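You operate a simulated robot arm through the tools that you are given. There is no shell and no other tool. Be economical: measure what you need, move in short steps, check, and stop when the job is done.

Carry out the task below with a simulated two-armed robot. There is one attempt and no reset: what you move stays moved.

## Task
Hand the small loaf across to your other hand and put it in the bread bin.
Fine: it lies lengthwise in the bin; the lid ends shut.
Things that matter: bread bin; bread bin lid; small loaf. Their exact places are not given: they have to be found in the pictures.

Only the result counts: the job must be done as asked and must still hold three seconds after the hand-in. Knocking over, shifting, dropping, spilling or breaking anything else fails it. Lids that push on must go on centred and level and be pressed home; caps that screw on are set level and turned clockwise until they are tight.

## Robot
Two 6-joint arms with two-finger parallel grippers on one trunk, on a base that drives. Base frame: it is fixed to the floor where the robot stands at the start and does not move with it; the origin is under the middle of the robot, x ahead of it, y to its left, z up. Units: cm, rad, N and s.
The left shoulder is at the start at [7, 16.6, 143], the right one opposite. With the tool pointing down near the work surface each hand reaches from about 42 to 84 cm from the robot's upright axis, wherever it stands, measured 20 degrees to its own side. Places, roughly: bread bin [90, 10, 90]; bread bin lid [90, 10, 110]. Payload 3.91 kg a hand.
The TCP of each hand is the grasp point between the finger pads, 3 cm short of the fingertips. In the tool frame z runs along the fingers and y along their closing line. The gripper opens to 11 cm. The fingers are 2 cm wide and 1 cm thick; the gripper's body (4.8 by 11.2 cm) begins 5.5 cm behind the TCP.
Orientation is that of the tool frame in the base frame, as a unit quaternion [x, y, z, w]. With the fingers straight down and closing along the base's y, the tool's x points along the base's -x, its y along +y and its z along -z.

## Interface
- The arms move only by the tool apply_moves. It takes "left_motion", "right_motion" or both (then of equal length, played together; a hand with none holds still); each is a list of rows, each a list of 7 numbers: the turn, a rotation vector about the base's x, y, z in rad, then the shift along the base's x, y, z in cm, then the finger opening in cm, from 0 to 11. In form: [[wx, wy, wz, tx, ty, tz, gripper], ...]. A call has 1 to 10 rows; each row shifts and turns the commanded pose from where the row before left it. Rows are played at 5 a second. More than 5 cm and 0.15 rad between two rows, or a gripper value outside its range, and nothing of the call is played. A pose out of reach is approached as far as the arm can. The call stops where the force on the tool passes 80 N (or 10 N more than at its start, if that is more) or the arm is blocked; 0.2 s more then pass. The fingers move at their own pace (about 10.8 cm/s each) and stop on an object; they squeeze with about 26 N. The grip force told is the motor's: it shows also when the fingers shut on nothing. Time passes only in rows, and 0.2 s behind the last, so rows that do not move let the fingers close. The reply holds the time, the measured pose of the TCP, the force on the tool along the base axes, the opening and the grip force, in the units named above and with some noise, with the torque about the TCP (base axes, N m) and any sound that the robot's microphone picked up, and new pictures: "pictures" is both (left out), scene, wrist or none (wrist: the cameras of the hands that moved).
- Cameras (640 x 400 px; columns grow to the right, rows downward): "scene" is now at [12.41, 3.06, 164.68]; the picture's right is [0.24, -0.97, 0.00], its down [-0.77, -0.19, -0.60] and it looks along [0.59, 0.15, -0.80] (base axes); focal length 269 px, centre (320, 200). "left" rides on the left gripper at [7.7, -0.7, -11.4] in its tool frame; the picture's right is [0.09, 1.00, 0.00], its down [-0.80, 0.07, -0.59] and it looks along [-0.59, 0.05, 0.80] (tool axes); focal length 270 px, centre (320, 200). "right" rides on the right gripper at [7.7, 0.7, -11.4] in its tool frame; the picture's right is [-0.09, 1.00, 0.00], its down [-0.80, -0.07, -0.59] and it looks along [-0.59, -0.05, 0.80] (tool axes); focal length 270 px, centre (320, 200).
- lift_body(by): slides the trunk up (or, below 0, down) by that many cm; the arms and the scene camera ride with it, the base frame stays. It gives what a move gives, with no picture.
- drive_base(legs): drives the robot by 1 to 6 legs, each [ahead, left, turn to the left] in cm, cm and rad, along the robot's own axes; the way and the turn of a leg run together, so that a leg with both is an arc; at most 150 cm and 3.142 rad a leg. The arms and the cameras ride along, it lands a little off, and it stops where it bumps. It gives what a move gives, and a new picture of the scene camera.
- pan_tilt(pan, tilt): turns the head with the scene camera to pan (to the left, within 1.501 rad either way) and tilt (down, from -0.506 to 1.204), counted from straight ahead of the robot. It gives what a move gives, and a new picture of the scene camera.
- locate(camera, pixels): for up to 12 pixels [column, row] of the newest picture of that camera ("zoom" is the newest enlarged one), the place [x, y, z] in the base frame of the surface seen there, good to about 0.2 cm, but the place of the scene camera against the robot may be out by one fixed shift of up to 2.5 cm in any direction. It takes no simulated time.
- zoom(camera, box): a new picture of the part [left, top, right, bottom] of that camera's present view, enlarged. It takes no simulated time.
- finish_job(): hands the job in; it is judged then, once.

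Work in short steps. Measure before you move; look again where a grasp or a placing could have gone wrong, and mend it. You have 80 turns and 260 pictures in all, those below and enlarged ones among them. Open the grippers and draw the arms clear of the work before you hand the job in, unless the task says otherwise; then end with one line.

The tools are called after "Request:" by a JSON object that holds its "name" and its "arguments". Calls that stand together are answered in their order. apply_moves: Moves the arms, as the interface text tells. Its arguments: {"type":"object","properties":{"left_motion":{"type":"array"},"right_motion":{"type":"array"},"pictures":{"type":"string","enum":["both","scene","wrist","none"]}},"required":[]} The other tools are called the same way: lift_body (by) slides the trunk up or down; drive_base (legs) drives the base; pan_tilt (pan, tilt) turns the head that bears the scene camera; locate (camera, pixels) gives the place of the surface under pixels of a picture; zoom (camera, box) takes an enlarged picture of a part of a camera's view; finish_job () hands the job in.

At the start:

```text
clock: 0.0
left_eef_pos: [57.76, 31.37, 100.04]
left_ee_rot: [0.001, 1.0, -0.001, 0.0]
left_wrist_force: [-0.6, -0.1, 0.2]
left_ft_torque: [0.0, -0.02, 0.01]
left_grip_width: 10.99
left_finger_force: 0.0
right_eef_pos: [59.36, -25.81, 99.98]
right_ee_rot: [0.0, 1.0, 0.0, 0.001]
right_wrist_force: [0.5, -0.5, 0.0]
right_ft_torque: [-0.02, 0.03, -0.01]
right_grip_width: 11.0
right_finger_force: 0.0
trunk travel left (down, up): [-92.5, 1.5]
robot x, y, heading: [-0.26, -0.07, 0.003]
head pan, tilt: [0.243, 0.922]
```

scene: 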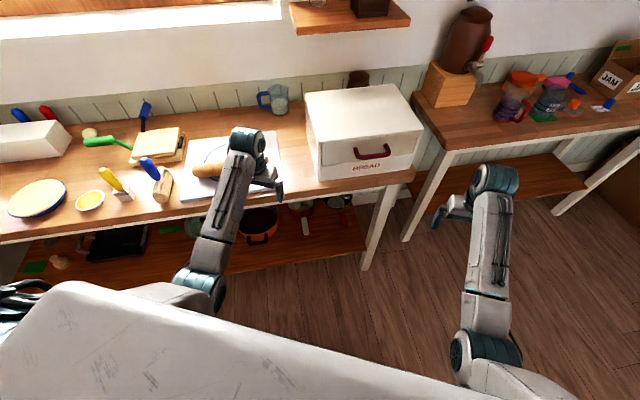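
right: 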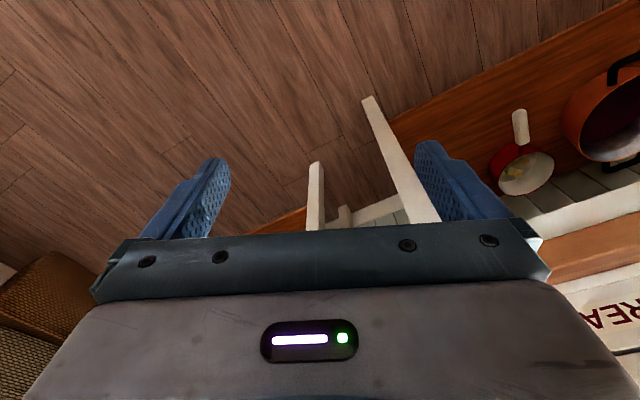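
left: 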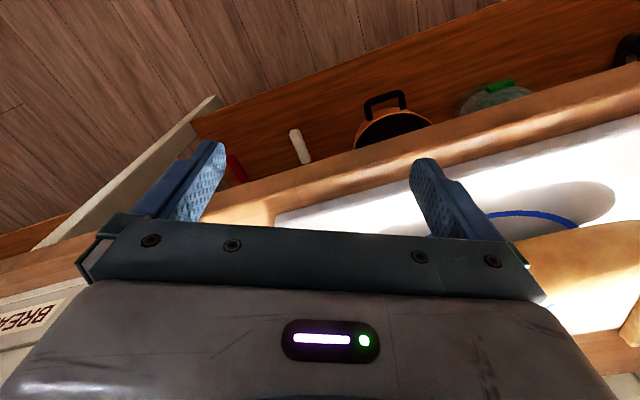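

The scene shows a bin at about (362,135) with a red handle at the front, and a loaf near (207,170) partly hidden by the left arm. I zoom on both for detail.

Request:
{"name": "zoom", "arguments": {"camera": "scene", "box": [280, 70, 440, 200]}}

Request:
{"name": "zoom", "arguments": {"camera": "scene", "box": [130, 100, 300, 220]}}

Request:
{"name": "locate", "arguments": {"camera": "scene", "pixels": [[304, 92], [392, 85], [420, 136], [318, 150], [318, 178], [412, 164], [357, 153], [390, 148], [374, 154], [205, 170], [300, 185], [165, 185]]}}

```text
3.08 times, centred on (360, 135) of scene
```

zoom: 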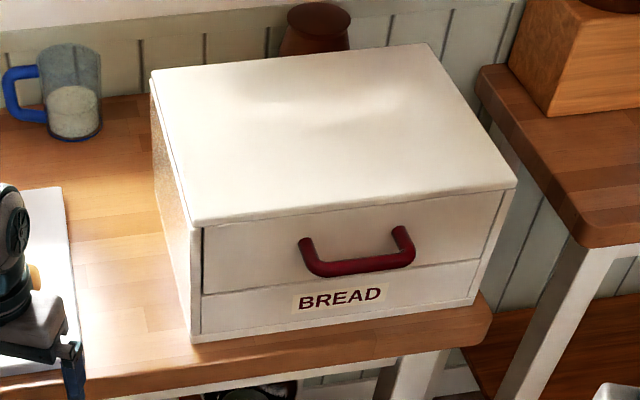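

```text
3.33 times, centred on (215, 160) of scene
```

zoom: 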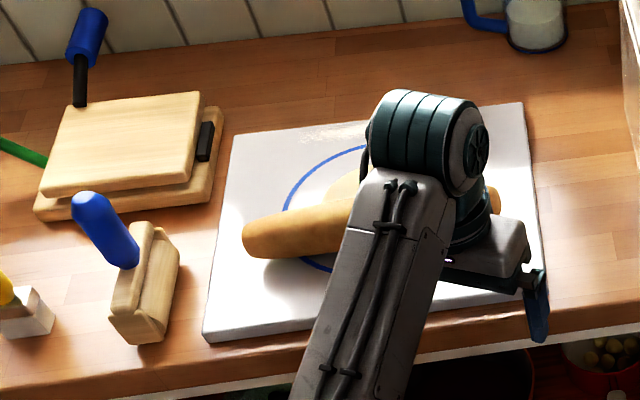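

```text
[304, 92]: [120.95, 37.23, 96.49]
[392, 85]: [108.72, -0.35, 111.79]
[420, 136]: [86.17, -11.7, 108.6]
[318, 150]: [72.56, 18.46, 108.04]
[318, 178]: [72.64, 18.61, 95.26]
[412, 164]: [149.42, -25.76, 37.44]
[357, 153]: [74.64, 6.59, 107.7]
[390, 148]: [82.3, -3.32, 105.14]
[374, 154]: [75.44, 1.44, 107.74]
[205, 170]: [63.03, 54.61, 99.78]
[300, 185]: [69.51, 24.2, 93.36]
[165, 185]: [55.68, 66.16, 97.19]
```

The bin looks like a box with a front flap carrying a handle, and the bench is rotated relative to me. I raise the left arm and pull it back so that I can see the loaf.

Request:
{"name": "apply_moves", "arguments": {"left_motion": [[0, 0, 0, -3, 2, 4, 11], [0, 0, 0, -4, 2, 2, 11], [0, 0, 0, -4, 2, 2, 11], [0, 0, 0, -3, 2, 2, 11]], "right_motion": [[0, 0, 0, -3, -2, 4, 11], [0, 0, 0, -4, -2, 2, 11], [0, 0, 0, -4, -2, 2, 11], [0, 0, 0, -3, -2, 2, 11]], "pictures": "scene"}}

```text
refused: row 1 steps farther than a row can; nothing moved
```

The first row was longer than the allowed 5 cm, so I shorten the steps.

Request:
{"name": "apply_moves", "arguments": {"left_motion": [[0, 0, 0, 0, 0, 4.5, 11], [0, 0, 0, -4, 1, 2, 11], [0, 0, 0, -4, 1, 2, 11], [0, 0, 0, -4, 1, 2, 11], [0, 0, 0, -3, 1, 2, 11]], "right_motion": [[0, 0, 0, 0, 0, 4.5, 11], [0, 0, 0, -4, -1, 2, 11], [0, 0, 0, -4, -1, 2, 11], [0, 0, 0, -4, -1, 2, 11], [0, 0, 0, -3, -1, 2, 11]], "pictures": "scene"}}

```text
clock: 1.2
left_eef_pos: [44.81, 39.05, 103.76]
left_ee_rot: [0.0, 1.0, -0.002, 0.004]
left_wrist_force: [-0.1, -1.5, 0.5]
left_ft_torque: [0.02, -0.02, -0.02]
left_grip_width: 10.98
left_finger_force: 0.0
left hand out of reach, approached as far as the arm can: row 1, 2, 3, 4, 5
right_eef_pos: [48.63, -32.39, 99.09]
right_ee_rot: [0.0, 1.0, 0.001, 0.003]
right_wrist_force: [-0.5, -0.2, -0.1]
right_ft_torque: [-0.02, 0.01, 0.03]
right_grip_width: 11.01
right_finger_force: 0.0
right hand out of reach, approached as far as the arm can: row 1, 2, 3, 4, 5
trunk travel left (down, up): [-92.5, 1.5]
robot x, y, heading: [0.07, -0.14, 0.003]
head pan, tilt: [0.243, 0.922]
```

scene: 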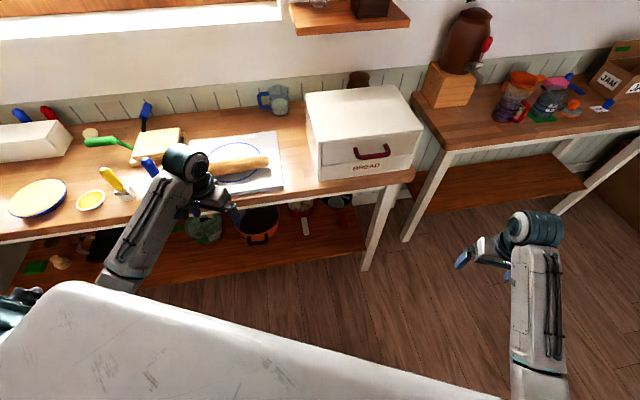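

Now I look at the loaf and the board again.

Request:
{"name": "zoom", "arguments": {"camera": "scene", "box": [130, 100, 300, 210]}}

Request:
{"name": "locate", "arguments": {"camera": "scene", "pixels": [[213, 168], [240, 163], [266, 158], [240, 172], [275, 135], [283, 188], [420, 170], [240, 190], [230, 145], [370, 150], [389, 150], [330, 160]]}}

```text
3.64 times, centred on (215, 155) of scene
```

zoom: 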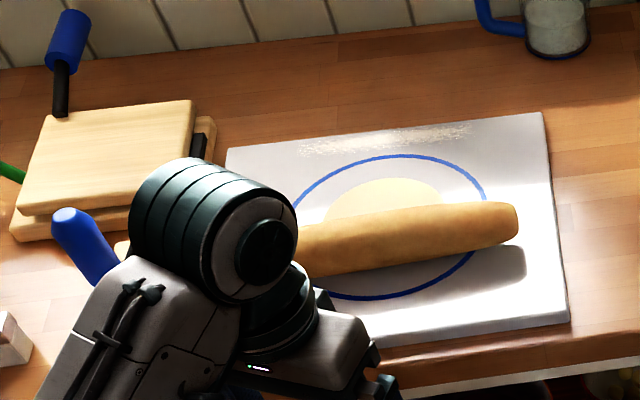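

```text
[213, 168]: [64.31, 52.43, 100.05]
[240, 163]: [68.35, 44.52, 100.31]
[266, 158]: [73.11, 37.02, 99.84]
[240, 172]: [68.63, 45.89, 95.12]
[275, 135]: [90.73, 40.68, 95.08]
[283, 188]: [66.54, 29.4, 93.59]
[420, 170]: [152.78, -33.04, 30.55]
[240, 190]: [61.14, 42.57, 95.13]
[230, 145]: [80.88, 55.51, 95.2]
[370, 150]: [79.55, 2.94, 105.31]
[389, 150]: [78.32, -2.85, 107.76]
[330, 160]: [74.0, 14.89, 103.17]
```

Loaf axis runs roughly from (63,55) to (73.5,36), top z≈100, diameter about 5 cm. The bench front is rotated by about 0.42 rad, so I turn the robot to face it.

Request:
{"name": "drive_base", "arguments": {"legs": [[0, 0, 0.42]]}}

Request:
{"name": "pan_tilt", "arguments": {"pan": -0.3, "tilt": 0.8}}

```text
clock: 2.8
left_eef_pos: [25.32, 53.86, 103.6]
left_ee_rot: [-0.207, 0.978, 0.0, 0.002]
left_wrist_force: [0.4, -0.4, 0.0]
left_ft_torque: [0.0, 0.01, -0.02]
left_grip_width: 10.99
left_finger_force: 0.1
right_eef_pos: [57.84, -9.68, 98.88]
right_ee_rot: [-0.208, 0.978, 0.001, 0.001]
right_wrist_force: [0.4, -0.2, -0.1]
right_ft_torque: [-0.01, 0.02, 0.01]
right_grip_width: 11.01
right_finger_force: 0.1
trunk travel left (down, up): [-92.5, 1.5]
robot x, y, heading: [0.15, -0.26, 0.419]
head pan, tilt: [0.243, 0.922]
```

scene: 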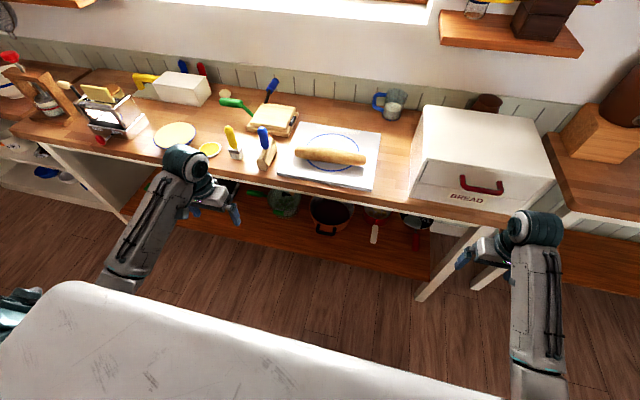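

```text
clock: 3.8
left_eef_pos: [25.36, 53.82, 103.54]
left_ee_rot: [-0.208, 0.978, -0.001, 0.002]
left_wrist_force: [-0.1, 0.0, 0.5]
left_ft_torque: [0.0, -0.03, -0.02]
left_grip_width: 10.99
left_finger_force: 0.1
right_eef_pos: [57.87, -9.64, 98.91]
right_ee_rot: [-0.209, 0.978, 0.001, 0.002]
right_wrist_force: [0.3, -0.2, 0.6]
right_ft_torque: [-0.04, 0.01, -0.01]
right_grip_width: 10.99
right_finger_force: 0.0
trunk travel left (down, up): [-92.5, 1.5]
robot x, y, heading: [0.07, -0.01, 0.424]
head pan, tilt: [-0.3, 0.799]
```

scene: 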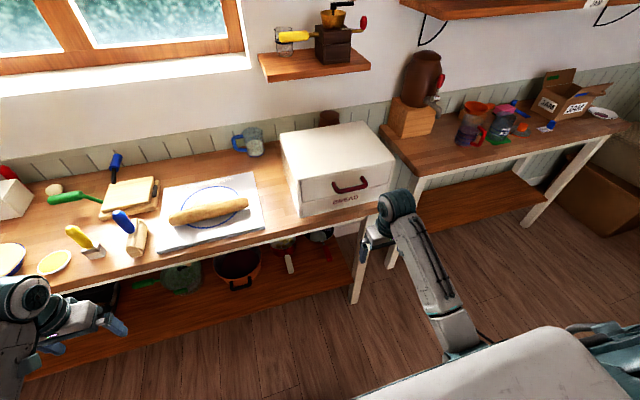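

The whole loaf and bin are visible now. I zoom on the bin and measure its edges and the loaf ends.

Request:
{"name": "zoom", "arguments": {"camera": "scene", "box": [260, 110, 410, 220]}}

Request:
{"name": "locate", "arguments": {"camera": "scene", "pixels": [[282, 136], [368, 123], [391, 158], [303, 183], [305, 216], [383, 192], [302, 200], [345, 195], [335, 190], [171, 219], [209, 211], [247, 203]]}}

```text
3.64 times, centred on (335, 165) of scene
```

zoom: 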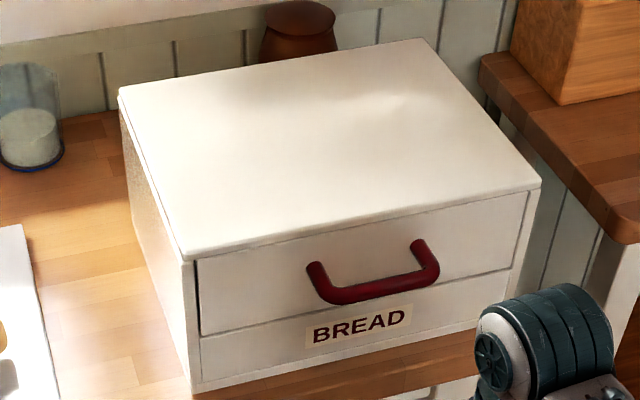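

```text
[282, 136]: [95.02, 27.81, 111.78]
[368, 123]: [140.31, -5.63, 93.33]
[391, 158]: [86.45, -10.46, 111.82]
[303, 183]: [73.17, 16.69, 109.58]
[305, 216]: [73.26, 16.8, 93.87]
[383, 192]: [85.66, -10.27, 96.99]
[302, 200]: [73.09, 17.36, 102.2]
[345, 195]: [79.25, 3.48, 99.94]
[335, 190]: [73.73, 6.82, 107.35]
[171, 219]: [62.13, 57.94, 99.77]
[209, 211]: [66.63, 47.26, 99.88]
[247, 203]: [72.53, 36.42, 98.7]
```

The bin is about 30 × 24.5 × 18 cm with its front near the bench edge, and the loaf is about 25 cm long. I shift 10 cm right and 15 cm nearer so that both are in reach.

Request:
{"name": "drive_base", "arguments": {"legs": [[0, -10, 0], [14, 0, 0]]}}

```text
clock: 5.9
left_eef_pos: [42.0, 50.43, 103.79]
left_ee_rot: [-0.208, 0.978, 0.0, 0.003]
left_wrist_force: [-0.4, -0.1, -0.6]
left_ft_torque: [-0.02, -0.02, 0.0]
left_grip_width: 10.98
left_finger_force: 0.0
right_eef_pos: [74.5, -13.22, 99.07]
right_ee_rot: [-0.208, 0.978, 0.002, 0.002]
right_wrist_force: [0.0, -0.5, 0.8]
right_ft_torque: [-0.01, -0.04, 0.01]
right_grip_width: 10.98
right_finger_force: 0.1
trunk travel left (down, up): [-92.5, 1.5]
robot x, y, heading: [16.55, -3.18, 0.416]
head pan, tilt: [-0.3, 0.799]
```

scene: 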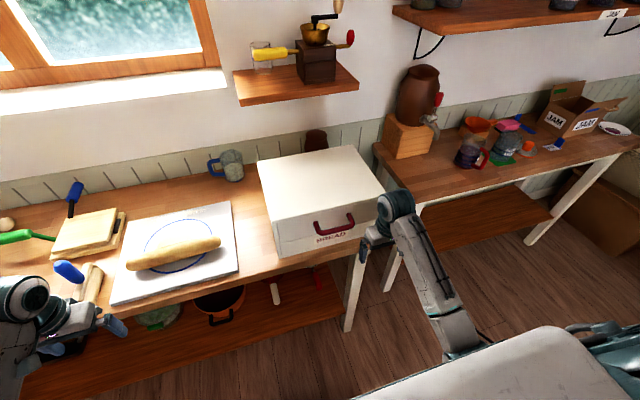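

Robot is now at heading 0.416, with bin and loaf in reach. I turn the right hand to point its fingers forward at the bin, so that its camera sees the front and it can test the handle.

Request:
{"name": "apply_moves", "arguments": {"right_motion": [[0.0577, -0.1306, 0, 0, 0, 0, 11], [0.0577, -0.1306, 0, 0, 0, 0, 11], [0.0577, -0.1306, 0, 0, 0, 0, 11], [0.0577, -0.1306, 0, 0, 0, 1, 11], [0.0577, -0.1306, 0, 0, 0, 1, 11], [0.0577, -0.1306, 0, 0, 0, 1, 11], [0.0577, -0.1306, 0, 0, 0, 1, 11], [0.0577, -0.1306, 0, -1, 0, 1, 11], [0.0577, -0.1306, 0, -1, 0, 1, 11], [0.0577, -0.1306, 0, -1, 0, 1, 11]]}}

```text
clock: 8.1
left_eef_pos: [42.13, 50.56, 103.63]
left_ee_rot: [-0.208, 0.978, -0.001, 0.003]
left_wrist_force: [0.0, -0.3, -0.3]
left_ft_torque: [0.0, -0.03, 0.01]
left_grip_width: 11.03
left_finger_force: 0.0
right_eef_pos: [71.6, -12.95, 105.91]
right_ee_rot: [-0.158, 0.738, 0.136, 0.642]
right_wrist_force: [0.7, 0.6, 0.0]
right_ft_torque: [-0.02, -0.02, 0.01]
right_grip_width: 11.0
right_finger_force: 0.0
trunk travel left (down, up): [-92.5, 1.5]
robot x, y, heading: [16.53, -3.26, 0.419]
head pan, tilt: [-0.3, 0.799]
```

scene: 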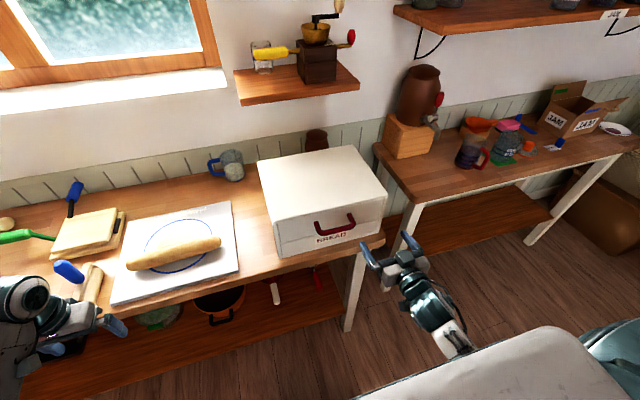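
right: 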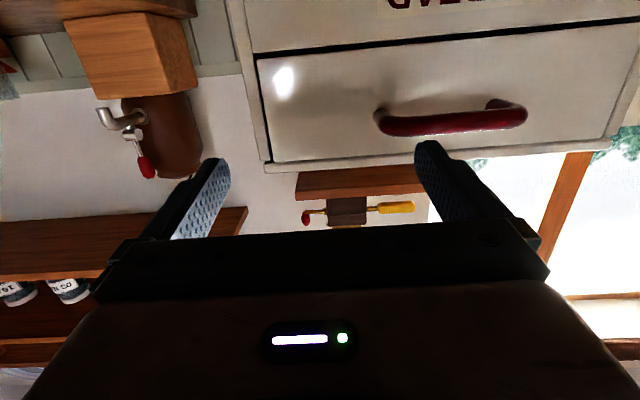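

The right camera sees the bin front upside down; I zoom for the seams and hinge clues and locate the handle and edges accurately.

Request:
{"name": "zoom", "arguments": {"camera": "right", "box": [220, 0, 640, 200]}}

Request:
{"name": "locate", "arguments": {"camera": "right", "pixels": [[385, 125], [450, 122], [515, 118], [388, 105], [493, 100], [275, 155], [600, 138], [262, 62], [440, 35], [630, 20], [268, 170], [350, 90]]}}

```text
1.52 times, centred on (430, 100) of right
```

zoom: 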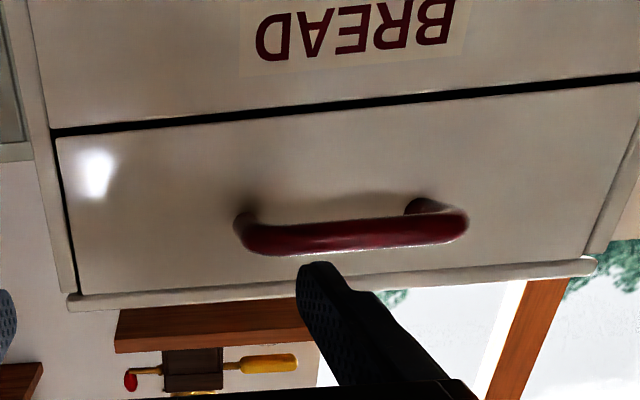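

```text
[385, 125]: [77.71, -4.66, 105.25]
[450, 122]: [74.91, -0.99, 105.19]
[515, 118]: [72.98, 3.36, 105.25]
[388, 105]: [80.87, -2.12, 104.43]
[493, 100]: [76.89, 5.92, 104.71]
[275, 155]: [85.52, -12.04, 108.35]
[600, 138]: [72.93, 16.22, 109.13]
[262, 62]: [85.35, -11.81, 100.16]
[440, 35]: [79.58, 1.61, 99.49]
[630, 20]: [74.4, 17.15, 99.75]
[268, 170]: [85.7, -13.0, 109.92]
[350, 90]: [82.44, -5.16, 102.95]
```

No gap between the top slab and the handled apron, while gaps run at the apron's sides and bottom: the lid is slab plus apron, probably hinged at the back. Handle bar is at about (75.2,-0.7,105.7). I roll the right hand so its fingers close vertically and align it with the bar.

Request:
{"name": "apply_moves", "arguments": {"right_motion": [[0.1368, 0.06, 0, -0.4, 0.9, 0, 11], [0.1368, 0.06, 0, -0.4, 0.9, 0, 11], [0.1368, 0.06, 0, -0.4, 0.9, 0, 11], [0.1368, 0.06, 0, -0.4, 0.9, 0, 11], [0.1368, 0.06, 0, -0.4, 0.9, 0, 11], [0.1368, 0.06, 0, -0.4, 0.9, 0, 11], [0.1368, 0.06, 0, -0.4, 0.9, 0, 11], [0.1368, 0.06, 0, -0.4, 0.9, 0, 11], [0.1368, 0.06, 0, -0.4, 0.9, 0, 11], [0.1368, 0.06, 0, -0.4, 0.9, 0, 11]]}}

```text
clock: 10.3
left_eef_pos: [42.1, 50.61, 103.52]
left_ee_rot: [-0.208, 0.978, -0.001, 0.002]
left_wrist_force: [-0.1, 0.7, -0.7]
left_ft_torque: [-0.01, -0.02, -0.02]
left_grip_width: 10.99
left_finger_force: 0.2
right_eef_pos: [67.48, -3.86, 106.1]
right_ee_rot: [0.321, 0.632, 0.602, 0.368]
right_wrist_force: [-0.7, 0.2, -0.5]
right_ft_torque: [0.03, 0.0, 0.04]
right_grip_width: 11.02
right_finger_force: 0.0
trunk travel left (down, up): [-92.5, 1.5]
robot x, y, heading: [16.67, -3.35, 0.419]
head pan, tilt: [-0.3, 0.799]
```

scene: 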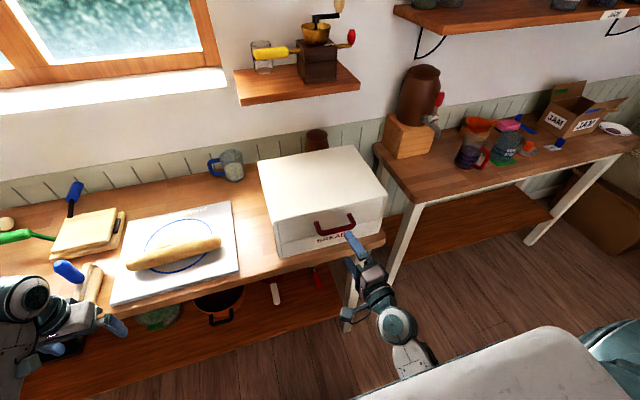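
right: 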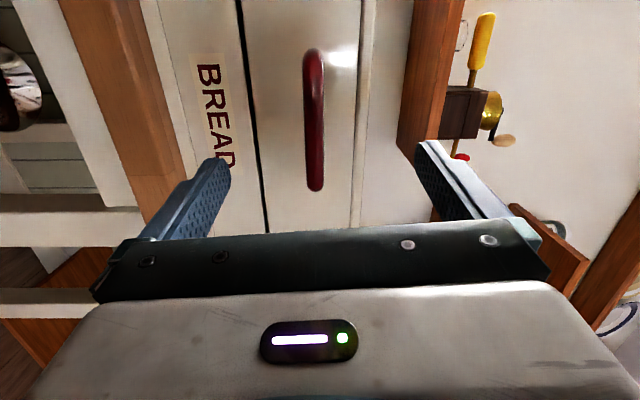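

The bar appears between the fingers at (315,120). I locate it precisely.

Request:
{"name": "locate", "arguments": {"camera": "right", "pixels": [[314, 60], [315, 120], [316, 180], [320, 120], [308, 120], [340, 150], [290, 150], [360, 100], [258, 100]]}}

```text
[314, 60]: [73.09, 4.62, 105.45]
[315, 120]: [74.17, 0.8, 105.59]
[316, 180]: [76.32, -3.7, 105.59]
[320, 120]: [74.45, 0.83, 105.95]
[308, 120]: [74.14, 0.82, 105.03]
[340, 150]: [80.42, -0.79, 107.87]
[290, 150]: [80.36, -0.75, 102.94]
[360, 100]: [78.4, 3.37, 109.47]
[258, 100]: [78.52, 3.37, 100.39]
```

Bar centre is about (75.2,-0.5,105.4). I move the fingers around it and close to 2.5 cm, a loose hook so that the bar can turn inside.

Request:
{"name": "apply_moves", "arguments": {"right_motion": [[0, 0, 0, 3.5, 1.5, -0.3, 11], [0, 0, 0, 3.5, 1.5, -0.3, 11], [0, 0, 0, 0, 0, 0, 2.3], [0, 0, 0, 0, 0, 0, 2.3], [0, 0, 0, 0, 0, 0, 2.3], [0, 0, 0, 0, 0, 0, 2.3]], "pictures": "wrist"}}

```text
clock: 11.7
left_eef_pos: [42.08, 50.5, 103.49]
left_ee_rot: [-0.208, 0.978, -0.001, 0.003]
left_wrist_force: [-0.4, 0.0, -0.8]
left_ft_torque: [-0.06, 0.0, 0.0]
left_grip_width: 11.01
left_finger_force: 0.0
right_eef_pos: [74.46, -1.0, 105.33]
right_ee_rot: [0.32, 0.633, 0.602, 0.367]
right_wrist_force: [-0.1, 0.4, 0.7]
right_ft_torque: [0.01, -0.03, 0.0]
right_grip_width: 2.32
right_finger_force: 0.0
trunk travel left (down, up): [-92.5, 1.5]
robot x, y, heading: [17.15, -3.36, 0.42]
head pan, tilt: [-0.3, 0.799]
```

right: 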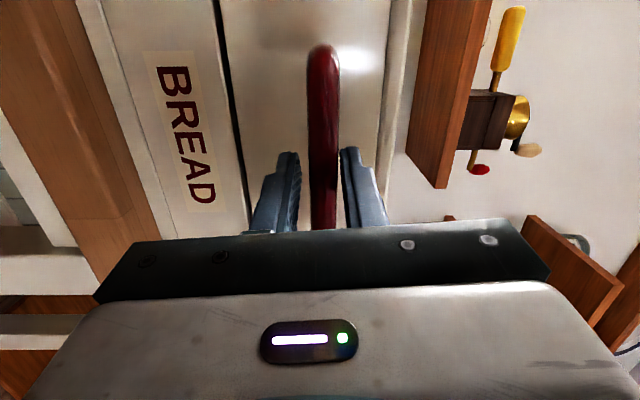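

The bar sits between the fingers. I lift 5 cm gently to test the lid.

Request:
{"name": "apply_moves", "arguments": {"right_motion": [[0, 0, 0, 0, 0, 1, 2.3], [0, 0, 0, 0, 0, 1, 2.3], [0, 0, 0, 0, 0, 1.5, 2.3], [0, 0, 0, 0, 0, 1.5, 2.3]]}}

```text
clock: 12.7
left_eef_pos: [42.19, 50.47, 103.63]
left_ee_rot: [-0.207, 0.978, 0.0, 0.002]
left_wrist_force: [-0.5, -0.2, -0.1]
left_ft_torque: [-0.01, -0.01, 0.04]
left_grip_width: 11.01
left_finger_force: 0.0
right_eef_pos: [74.65, -1.03, 110.47]
right_ee_rot: [0.321, 0.633, 0.601, 0.367]
right_wrist_force: [-1.5, 0.4, -5.4]
right_ft_torque: [0.01, 0.07, 0.0]
right_grip_width: 2.6
right_finger_force: 2.9
trunk travel left (down, up): [-92.5, 1.5]
robot x, y, heading: [16.49, -3.15, 0.417]
head pan, tilt: [-0.3, 0.799]
```

scene: 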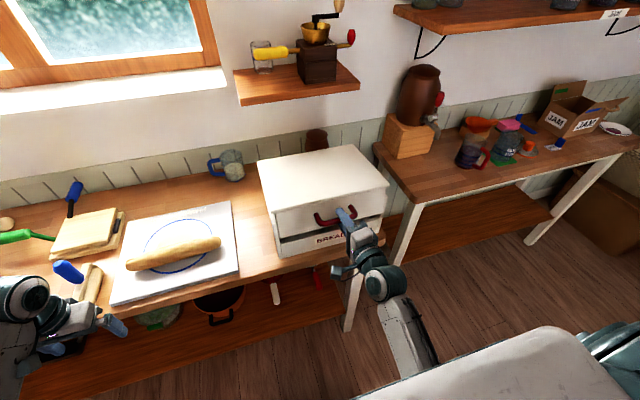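
right: 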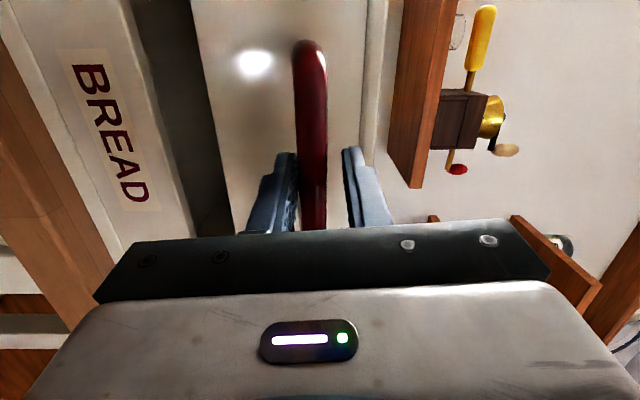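

The lid rises with only 5 N; it hinges at the back. I follow the arc to about 50°, pitching the hand with it.

Request:
{"name": "apply_moves", "arguments": {"right_motion": [[-0.028, 0.064, 0, 0.15, 0.06, 2.56, 2.3], [-0.028, 0.064, 0, 0.35, 0.15, 2.54, 2.3], [-0.028, 0.064, 0, 0.55, 0.24, 2.49, 2.3], [-0.028, 0.064, 0, 0.74, 0.33, 2.44, 2.3], [-0.028, 0.064, 0, 0.94, 0.41, 2.35, 2.3], [-0.028, 0.064, 0, 1.12, 0.49, 2.25, 2.3], [-0.028, 0.064, 0, 1.29, 0.57, 2.14, 2.3], [-0.028, 0.064, 0, 1.46, 0.64, 2.01, 2.3]]}}

```text
clock: 14.5
left_eef_pos: [42.14, 50.5, 103.56]
left_ee_rot: [-0.208, 0.978, -0.001, 0.002]
left_wrist_force: [0.0, -0.5, -0.2]
left_ft_torque: [-0.01, 0.02, 0.02]
left_grip_width: 11.02
left_finger_force: 0.1
right_eef_pos: [81.25, 1.68, 129.07]
right_ee_rot: [0.421, 0.767, 0.427, 0.228]
right_wrist_force: [-0.8, -0.8, -0.8]
right_ft_torque: [0.03, 0.04, -0.01]
right_grip_width: 2.37
right_finger_force: 0.5
trunk travel left (down, up): [-92.5, 1.5]
robot x, y, heading: [16.92, -3.68, 0.417]
head pan, tilt: [-0.3, 0.799]
```

scene: 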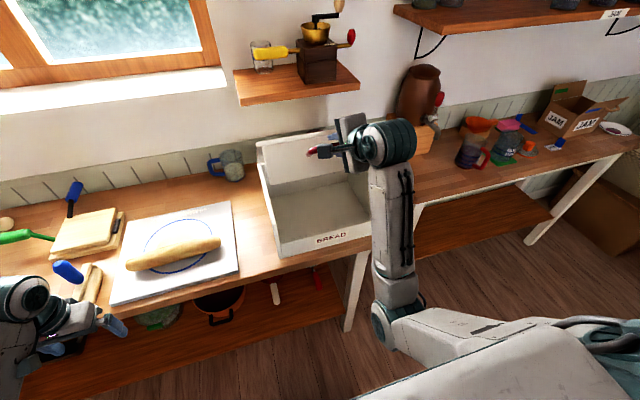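
right: 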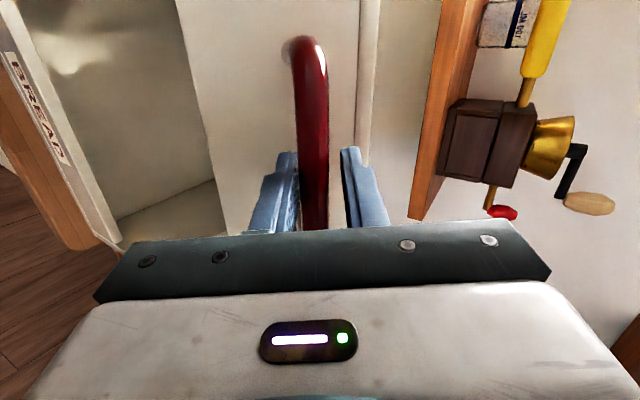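

The box is open and empty. Before going on, I check the clearance to the wall shelf behind.

Request:
{"name": "locate", "arguments": {"camera": "scene", "pixels": [[240, 105], [358, 88], [357, 82], [236, 72], [316, 140], [225, 163], [258, 145], [335, 130], [275, 256], [280, 210], [360, 210], [330, 243]]}}

Request:
{"name": "zoom", "arguments": {"camera": "scene", "box": [220, 60, 420, 260]}}

```text
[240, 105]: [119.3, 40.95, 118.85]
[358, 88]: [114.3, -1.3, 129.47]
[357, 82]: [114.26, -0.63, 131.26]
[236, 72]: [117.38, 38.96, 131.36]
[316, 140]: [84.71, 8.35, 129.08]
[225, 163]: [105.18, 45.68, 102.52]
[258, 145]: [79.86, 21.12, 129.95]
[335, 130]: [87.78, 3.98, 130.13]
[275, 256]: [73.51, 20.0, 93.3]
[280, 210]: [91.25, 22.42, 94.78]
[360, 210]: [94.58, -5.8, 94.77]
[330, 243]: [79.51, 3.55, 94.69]
```

```text
2.00 times, centred on (320, 160) of scene
```

zoom: 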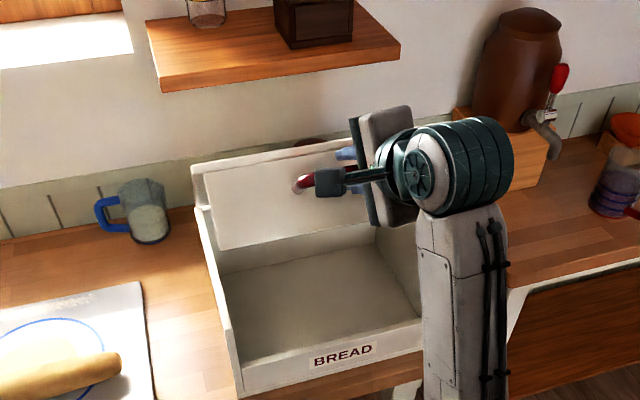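

The shelf edge is about 4–5 cm behind the lid's vertical position, so going to about 88° is safe. I continue the arc.

Request:
{"name": "apply_moves", "arguments": {"right_motion": [[-0.028, 0.064, 0, 1.8, 0.79, 2.03, 2.3], [-0.028, 0.064, 0, 1.94, 0.85, 1.85, 2.3], [-0.028, 0.064, 0, 2.12, 0.93, 1.62, 2.3], [-0.028, 0.064, 0, 2.23, 0.98, 1.41, 2.3], [-0.028, 0.064, 0, 2.35, 1.04, 1.15, 2.3], [-0.028, 0.064, 0, 2.44, 1.08, 0.91, 2.3], [-0.028, 0.064, 0, 2.28, 1.0, 0.62, 2.3]]}}

```text
clock: 16.1
left_eef_pos: [42.14, 50.54, 103.59]
left_ee_rot: [-0.208, 0.978, -0.001, 0.003]
left_wrist_force: [-0.8, 0.1, 0.4]
left_ft_torque: [-0.01, 0.02, 0.06]
left_grip_width: 11.0
left_finger_force: 0.0
right_eef_pos: [96.32, 8.74, 139.06]
right_ee_rot: [0.48, 0.836, 0.247, 0.093]
right_wrist_force: [-3.7, -0.6, 2.7]
right_ft_torque: [-0.03, 0.11, -0.05]
right_grip_width: 2.38
right_finger_force: 1.3
trunk travel left (down, up): [-92.5, 1.5]
robot x, y, heading: [16.79, -3.23, 0.413]
head pan, tilt: [-0.3, 0.799]
```

scene: 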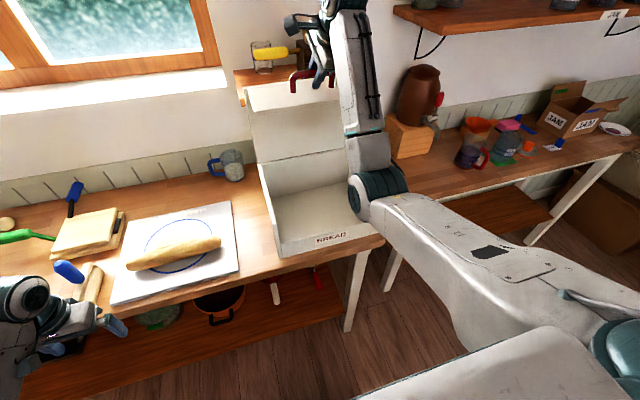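
right: 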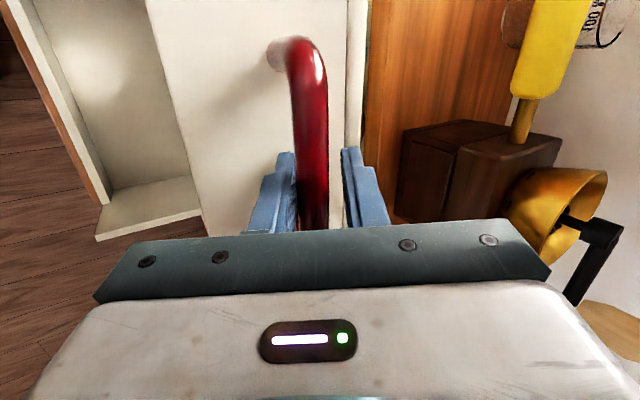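

Lid is near vertical. I loosen the fingers to 5 cm to see whether it stays by itself; the near finger would catch it otherwise.

Request:
{"name": "apply_moves", "arguments": {"right_motion": [[0, 0, 0, 0, 0, 0, 5], [0, 0, 0, 0, 0, 0, 5], [0, 0, 0, 0, 0, 0, 5], [0, 0, 0, 0, 0, 0, 5], [0, 0, 0, 0, 0, 0, 5]], "pictures": "wrist"}}

```text
clock: 17.3
left_eef_pos: [41.69, 50.46, 103.64]
left_ee_rot: [-0.207, 0.978, -0.001, 0.004]
left_wrist_force: [0.9, 0.2, 0.6]
left_ft_torque: [-0.01, 0.0, 0.04]
left_grip_width: 11.01
left_finger_force: 0.1
right_eef_pos: [96.01, 8.54, 139.05]
right_ee_rot: [0.479, 0.837, 0.248, 0.093]
right_wrist_force: [-2.9, 0.2, 14.0]
right_ft_torque: [-0.17, 0.18, -0.1]
right_grip_width: 4.74
right_finger_force: 0.1
trunk travel left (down, up): [-92.5, 1.5]
robot x, y, heading: [17.1, -3.52, 0.42]
head pan, tilt: [-0.3, 0.799]
```

right: 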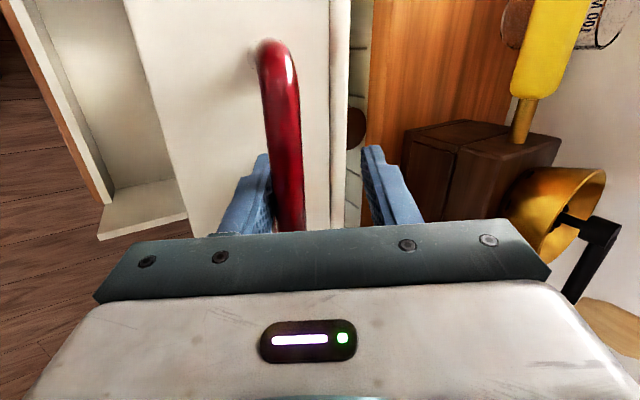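

The lower fingertip is pressing on the apron (14 N up). I withdraw 1.5 cm along the fingers and look at whether the lid follows.

Request:
{"name": "apply_moves", "arguments": {"right_motion": [[0, 0, 0, -0.4, -0.17, 0.7, 5], [0, 0, 0, -0.4, -0.17, 0.7, 5], [0, 0, 0, 0, 0, 0, 5], [0, 0, 0, 0, 0, 0, 5]], "pictures": "wrist"}}

```text
clock: 18.3
left_eef_pos: [42.18, 50.62, 103.6]
left_ee_rot: [-0.208, 0.978, 0.0, 0.002]
left_wrist_force: [-0.4, -0.4, 0.4]
left_ft_torque: [-0.02, 0.0, -0.01]
left_grip_width: 10.97
left_finger_force: 0.1
right_eef_pos: [95.78, 8.2, 140.03]
right_ee_rot: [0.481, 0.836, 0.247, 0.092]
right_wrist_force: [-2.0, -0.2, 0.5]
right_ft_torque: [0.02, 0.07, -0.04]
right_grip_width: 5.0
right_finger_force: 0.1
trunk travel left (down, up): [-92.5, 1.5]
robot x, y, heading: [16.77, -3.31, 0.416]
head pan, tilt: [-0.3, 0.799]
```

right: 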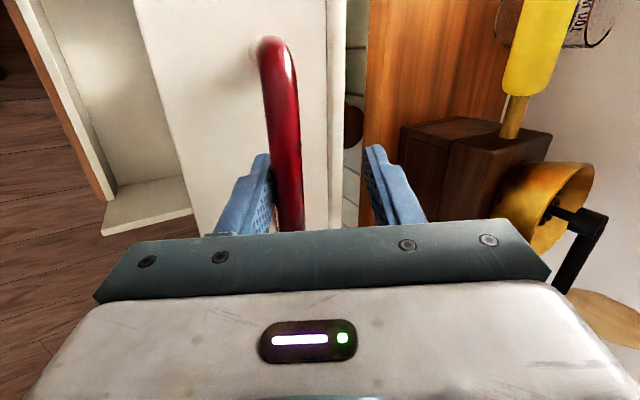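

The lid leans on the near finger with 2 N, so it falls shut at this angle. I measure the gap between slab and shelf to see if it can go past balance.

Request:
{"name": "locate", "arguments": {"camera": "right", "pixels": [[330, 60], [338, 30], [335, 130], [366, 80], [368, 20], [450, 100], [200, 60], [140, 40], [420, 130]]}}

Request:
{"name": "zoom", "arguments": {"camera": "scene", "box": [220, 40, 400, 180]}}

```text
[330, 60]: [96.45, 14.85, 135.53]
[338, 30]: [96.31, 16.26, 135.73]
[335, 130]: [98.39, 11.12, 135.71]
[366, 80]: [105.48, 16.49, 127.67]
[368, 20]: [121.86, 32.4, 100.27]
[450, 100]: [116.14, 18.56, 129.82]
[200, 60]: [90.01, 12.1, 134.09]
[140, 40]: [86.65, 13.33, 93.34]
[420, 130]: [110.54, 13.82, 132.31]
```

```text
2.86 times, centred on (310, 110) of scene
```

zoom: 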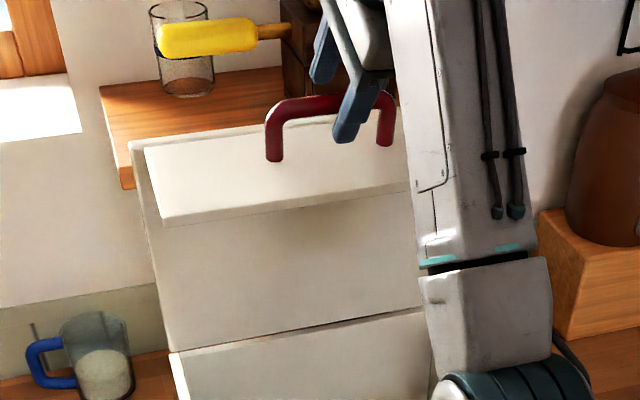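

Slab top is at h≈94.5, i.e. about 82°; shelf edge at h≈103. I push it on further in small steps toward about 98°, watching force.

Request:
{"name": "apply_moves", "arguments": {"right_motion": [[-0.02, 0.046, 0, 1.83, 0.8, 0.6, 5], [-0.02, 0.046, 0, 1.83, 0.8, 0.3, 5], [-0.02, 0.046, 0, 1.83, 0.8, 0.2, 5]]}}

```text
clock: 19.1
left_eef_pos: [42.17, 50.71, 103.57]
left_ee_rot: [-0.209, 0.978, -0.002, 0.002]
left_wrist_force: [0.2, 0.0, 0.7]
left_ft_torque: [-0.02, 0.02, -0.03]
left_grip_width: 10.99
left_finger_force: 0.1
right_eef_pos: [100.92, 10.6, 141.35]
right_ee_rot: [0.494, 0.848, 0.188, 0.049]
right_wrist_force: [-2.6, -0.2, -0.3]
right_ft_torque: [0.01, 0.03, -0.03]
right_grip_width: 5.07
right_finger_force: 0.9
trunk travel left (down, up): [-92.5, 1.5]
robot x, y, heading: [16.91, -3.15, 0.421]
head pan, tilt: [-0.3, 0.799]
```

scene: 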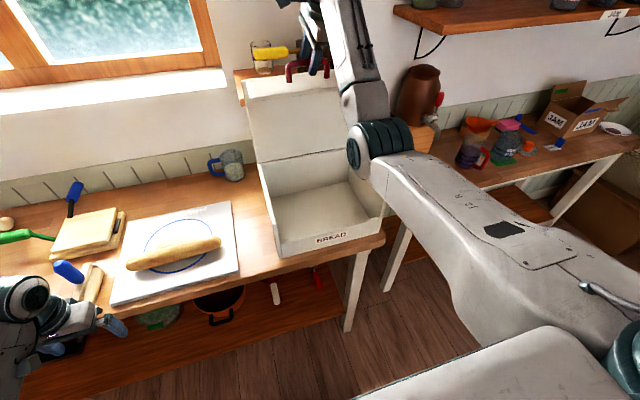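
right: 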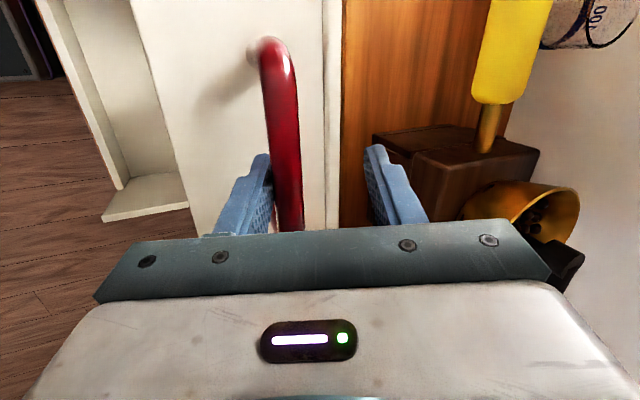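

Still about 2.6 N closing. I narrow the fingers to 3 cm to keep clear of the grinder and go 3 cm further.

Request:
{"name": "apply_moves", "arguments": {"right_motion": [[0, 0, 0, 0, 0, 0, 3], [0, 0, 0, 0, 0, 0, 3], [-0.01, 0.02, 0, 0.9, 0.4, 0, 3], [-0.01, 0.02, 0, 0.9, 0.4, 0, 3], [0, 0, 0, 0, 0, 0, 3]]}}

Request:
{"name": "locate", "arguments": {"camera": "right", "pixels": [[325, 60], [330, 130], [345, 80], [400, 140], [480, 190]]}}

```text
clock: 20.3
left_eef_pos: [42.05, 50.53, 103.61]
left_ee_rot: [-0.208, 0.978, 0.0, 0.001]
left_wrist_force: [0.4, -0.8, -0.2]
left_ft_torque: [0.0, -0.01, -0.02]
left_grip_width: 11.01
left_finger_force: 0.0
right_eef_pos: [102.8, 11.52, 141.24]
right_ee_rot: [0.496, 0.851, 0.17, 0.037]
right_wrist_force: [-1.8, -0.2, 0.4]
right_ft_torque: [0.0, 0.0, -0.03]
right_grip_width: 3.05
right_finger_force: 0.4
trunk travel left (down, up): [-92.5, 1.5]
robot x, y, heading: [16.68, -3.17, 0.424]
head pan, tilt: [-0.3, 0.799]
```

scene: 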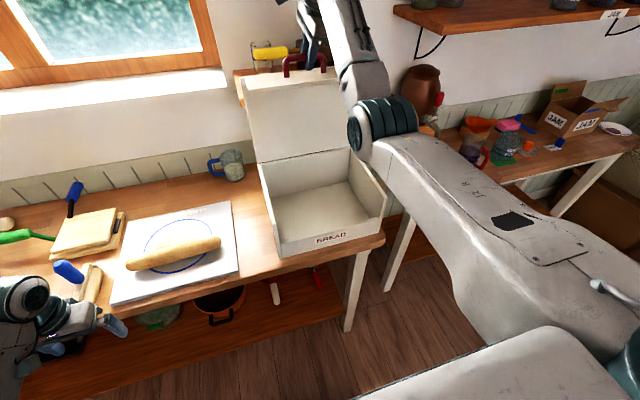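
right: 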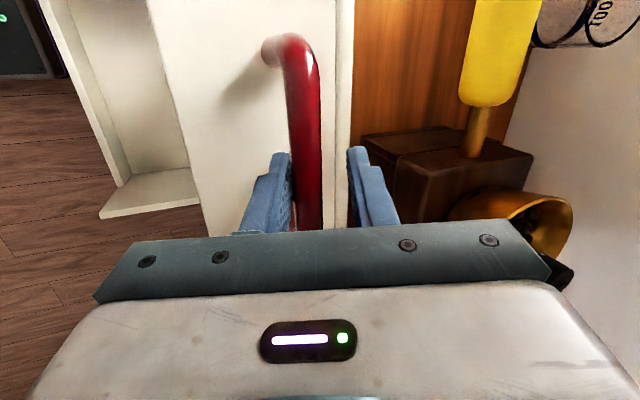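

```text
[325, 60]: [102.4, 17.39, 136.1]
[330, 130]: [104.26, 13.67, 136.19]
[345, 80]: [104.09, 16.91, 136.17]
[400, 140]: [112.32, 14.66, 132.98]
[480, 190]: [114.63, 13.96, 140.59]
```

Force falls (1.8 N); about 1.4 cm remains to the shelf. I push another 1.5 cm and check.

Request:
{"name": "apply_moves", "arguments": {"right_motion": [[0, 0, 0, 0.7, 0.3, 0, 3], [0, 0, 0, 0.7, 0.3, 0, 3], [0, 0, 0, 0, 0, 0, 3]], "pictures": "wrist"}}

Request:
{"name": "locate", "arguments": {"camera": "right", "pixels": [[345, 80], [345, 40], [325, 60], [365, 60]]}}

```text
clock: 21.1
left_eef_pos: [41.76, 50.42, 103.67]
left_ee_rot: [-0.208, 0.978, -0.001, 0.004]
left_wrist_force: [-0.2, 0.3, -0.4]
left_ft_torque: [0.0, -0.03, 0.0]
left_grip_width: 11.02
left_finger_force: 0.0
right_eef_pos: [103.75, 11.73, 141.36]
right_ee_rot: [0.497, 0.85, 0.169, 0.036]
right_wrist_force: [-23.9, -6.0, -16.4]
right_ft_torque: [0.34, 0.06, -0.35]
right_grip_width: 4.37
right_finger_force: 13.8
trunk travel left (down, up): [-92.5, 1.5]
robot x, y, heading: [16.79, -3.41, 0.415]
head pan, tilt: [-0.3, 0.799]
```

right: 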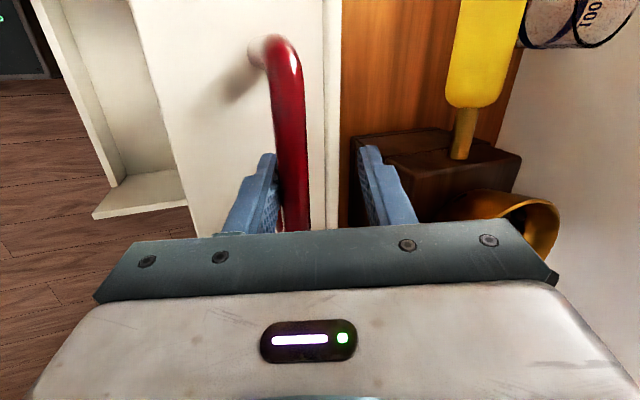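

```text
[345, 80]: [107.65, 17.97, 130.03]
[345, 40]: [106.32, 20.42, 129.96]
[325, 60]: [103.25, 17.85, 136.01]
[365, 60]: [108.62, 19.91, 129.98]
```

It hit a stop (24 N). I back off and see whether the lid stays there.

Request:
{"name": "apply_moves", "arguments": {"right_motion": [[0, 0, 0, -0.7, -0.3, 0, 3], [0, 0, 0, -0.7, -0.3, 0, 4], [0, 0, 0, 0, 0, 0, 4], [0, 0, 0, 0, 0, 0, 4]]}}

```text
clock: 22.1
left_eef_pos: [42.09, 50.45, 103.58]
left_ee_rot: [-0.207, 0.978, 0.0, 0.002]
left_wrist_force: [0.6, -0.4, 0.9]
left_ft_torque: [-0.01, 0.01, -0.02]
left_grip_width: 10.98
left_finger_force: 0.1
right_eef_pos: [102.93, 11.39, 141.2]
right_ee_rot: [0.497, 0.85, 0.17, 0.037]
right_wrist_force: [-0.8, 0.2, 0.2]
right_ft_torque: [-0.01, 0.02, 0.01]
right_grip_width: 3.99
right_finger_force: 0.1
trunk travel left (down, up): [-92.5, 1.5]
robot x, y, heading: [16.67, -3.64, 0.421]
head pan, tilt: [-0.3, 0.799]
```

scene: 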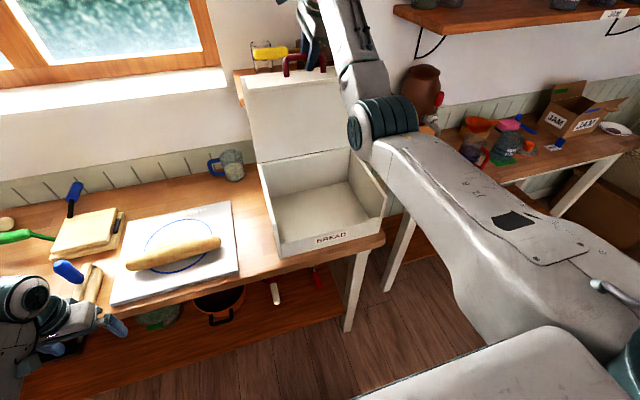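
right: 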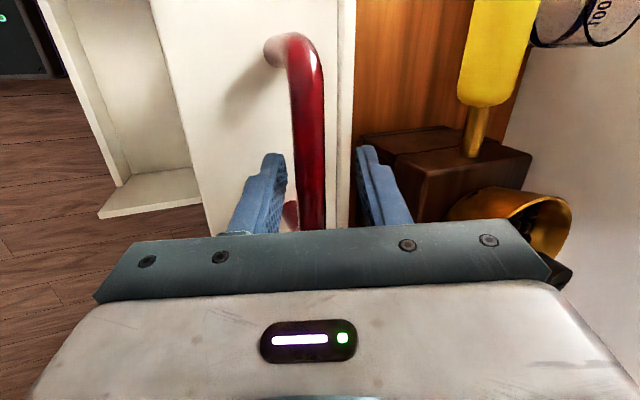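

The bar now stands free of the near finger: the lid holds by itself. I open wider and draw back along the fingers, clear of the handle.

Request:
{"name": "apply_moves", "arguments": {"right_motion": [[0, 0, 0, -0.5, -0.2, 0, 6], [0, 0, 0, -0.9, -0.4, 2, 6], [0, 0, 0, -0.9, -0.4, 3, 6], [0, 0, 0, -1, -0.5, 3, 6], [0, 0, 0, -3, -1.3, 1, 6]]}}

```text
clock: 23.3
left_eef_pos: [42.14, 50.52, 103.61]
left_ee_rot: [-0.208, 0.978, 0.0, 0.003]
left_wrist_force: [0.0, 0.1, 0.1]
left_ft_torque: [-0.04, 0.02, 0.0]
left_grip_width: 11.01
left_finger_force: 0.1
right_eef_pos: [99.86, 10.26, 149.86]
right_ee_rot: [0.496, 0.851, 0.169, 0.036]
right_wrist_force: [0.4, 0.1, -0.1]
right_ft_torque: [0.03, -0.02, -0.01]
right_grip_width: 5.99
right_finger_force: 0.0
right hand out of reach, approached as far as the arm can: row 4, 5
trunk travel left (down, up): [-92.5, 1.5]
robot x, y, heading: [16.78, -3.72, 0.425]
head pan, tilt: [-0.3, 0.799]
```

scene: 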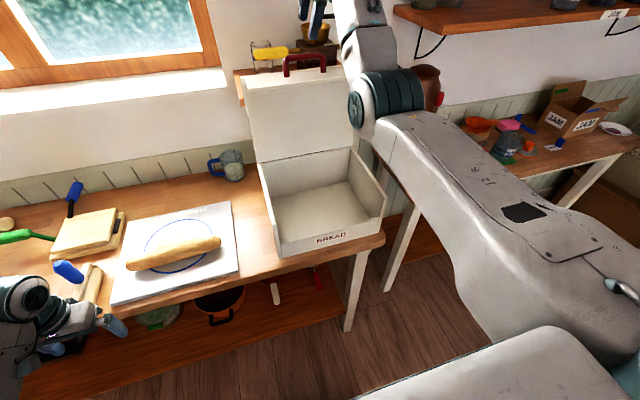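
right: 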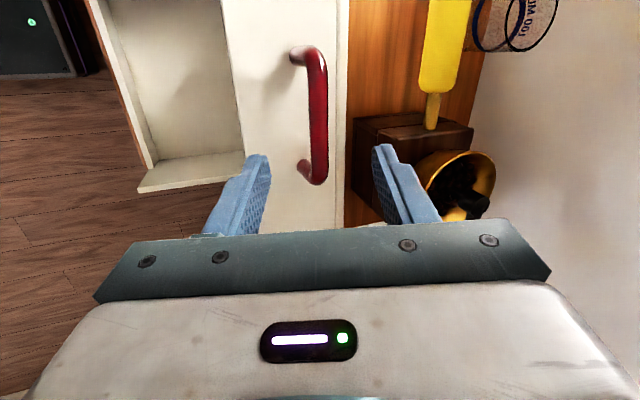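

The lid stays open. Now I withdraw the right hand backwards and level it straight down, while the left hand yaws so that its fingers close across the loaf.

Request:
{"name": "apply_moves", "arguments": {"left_motion": [[0, 0, -0.149, 0.5, 0, 0, 11], [0, 0, -0.149, 0.5, 0, 0, 11], [0, 0, -0.149, 0.5, 0, 0, 11], [0, 0, -0.149, 0.5, 0, 0, 11], [0, 0, -0.149, 0.5, 0, 0, 11], [0, 0, -0.149, 0.5, 0, 0, 11], [0, 0, -0.149, 0.5, 0, 0, 11], [0, 0, -0.149, 0.5, 0, 0, 11], [0, 0, -0.149, 0.5, 0, 0, 11], [0, 0, -0.149, 0.5, 0, 0, 11]], "right_motion": [[0, 0, 0, -2.7, -1.2, 0, 6], [0, 0, 0, -2.7, -1.2, 0, 6], [0, 0, 0, -2.7, -1.2, 0, 8], [0, 0, 0, -2.7, -1.2, -1, 8], [0, 0, 0, -2.7, -1.2, -2, 9], [-0.084, 0.076, -0.038, -2, -0.9, -2.5, 9], [-0.084, 0.076, -0.038, 0, 0, -3, 9], [-0.084, 0.076, -0.038, 0, 0, -3, 9], [0, 0, 0, 0, 0, -3, 9], [0, 0, 0, 0, 0, -3, 9]]}}

```text
clock: 25.3
left_eef_pos: [45.24, 51.25, 102.44]
left_ee_rot: [0.426, 0.904, 0.001, 0.006]
left_wrist_force: [0.4, 0.4, 0.6]
left_ft_torque: [0.01, 0.02, -0.02]
left_grip_width: 11.01
left_finger_force: 0.1
left hand out of reach, approached as far as the arm can: row 2, 4, 6, 8
right_eef_pos: [99.77, 10.63, 138.84]
right_ee_rot: [0.551, 0.834, 0.025, 0.025]
right_wrist_force: [-4.7, 3.3, 25.7]
right_ft_torque: [0.78, -0.9, 0.08]
right_grip_width: 8.88
right_finger_force: 0.1
right hand out of reach, approached as far as the arm can: row 1, 2, 3, 4, 5, 6
trunk travel left (down, up): [-92.5, 1.5]
robot x, y, heading: [16.43, -3.22, 0.415]
head pan, tilt: [-0.3, 0.799]
stopped in row 9 (right hand): the force on the tool passed its limit (the readings are from after the stop); the commanded pose is now the measured one
```

scene: 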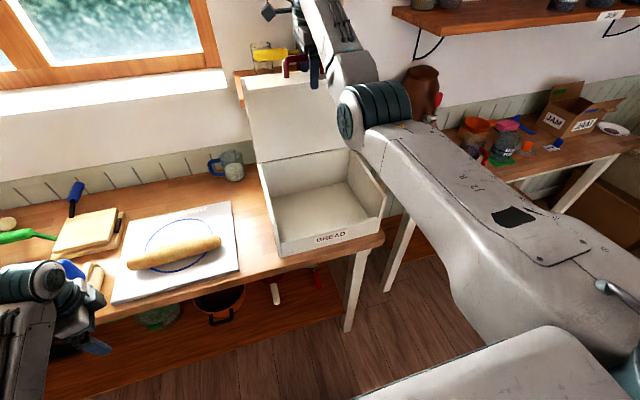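
right: 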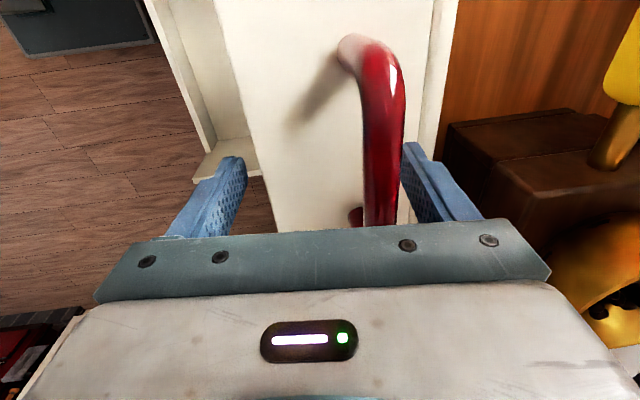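
left: 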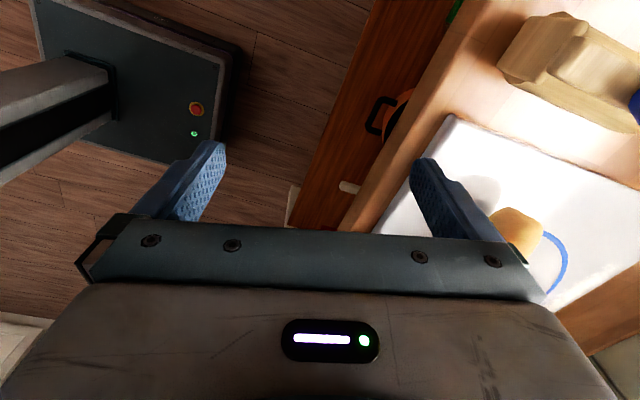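

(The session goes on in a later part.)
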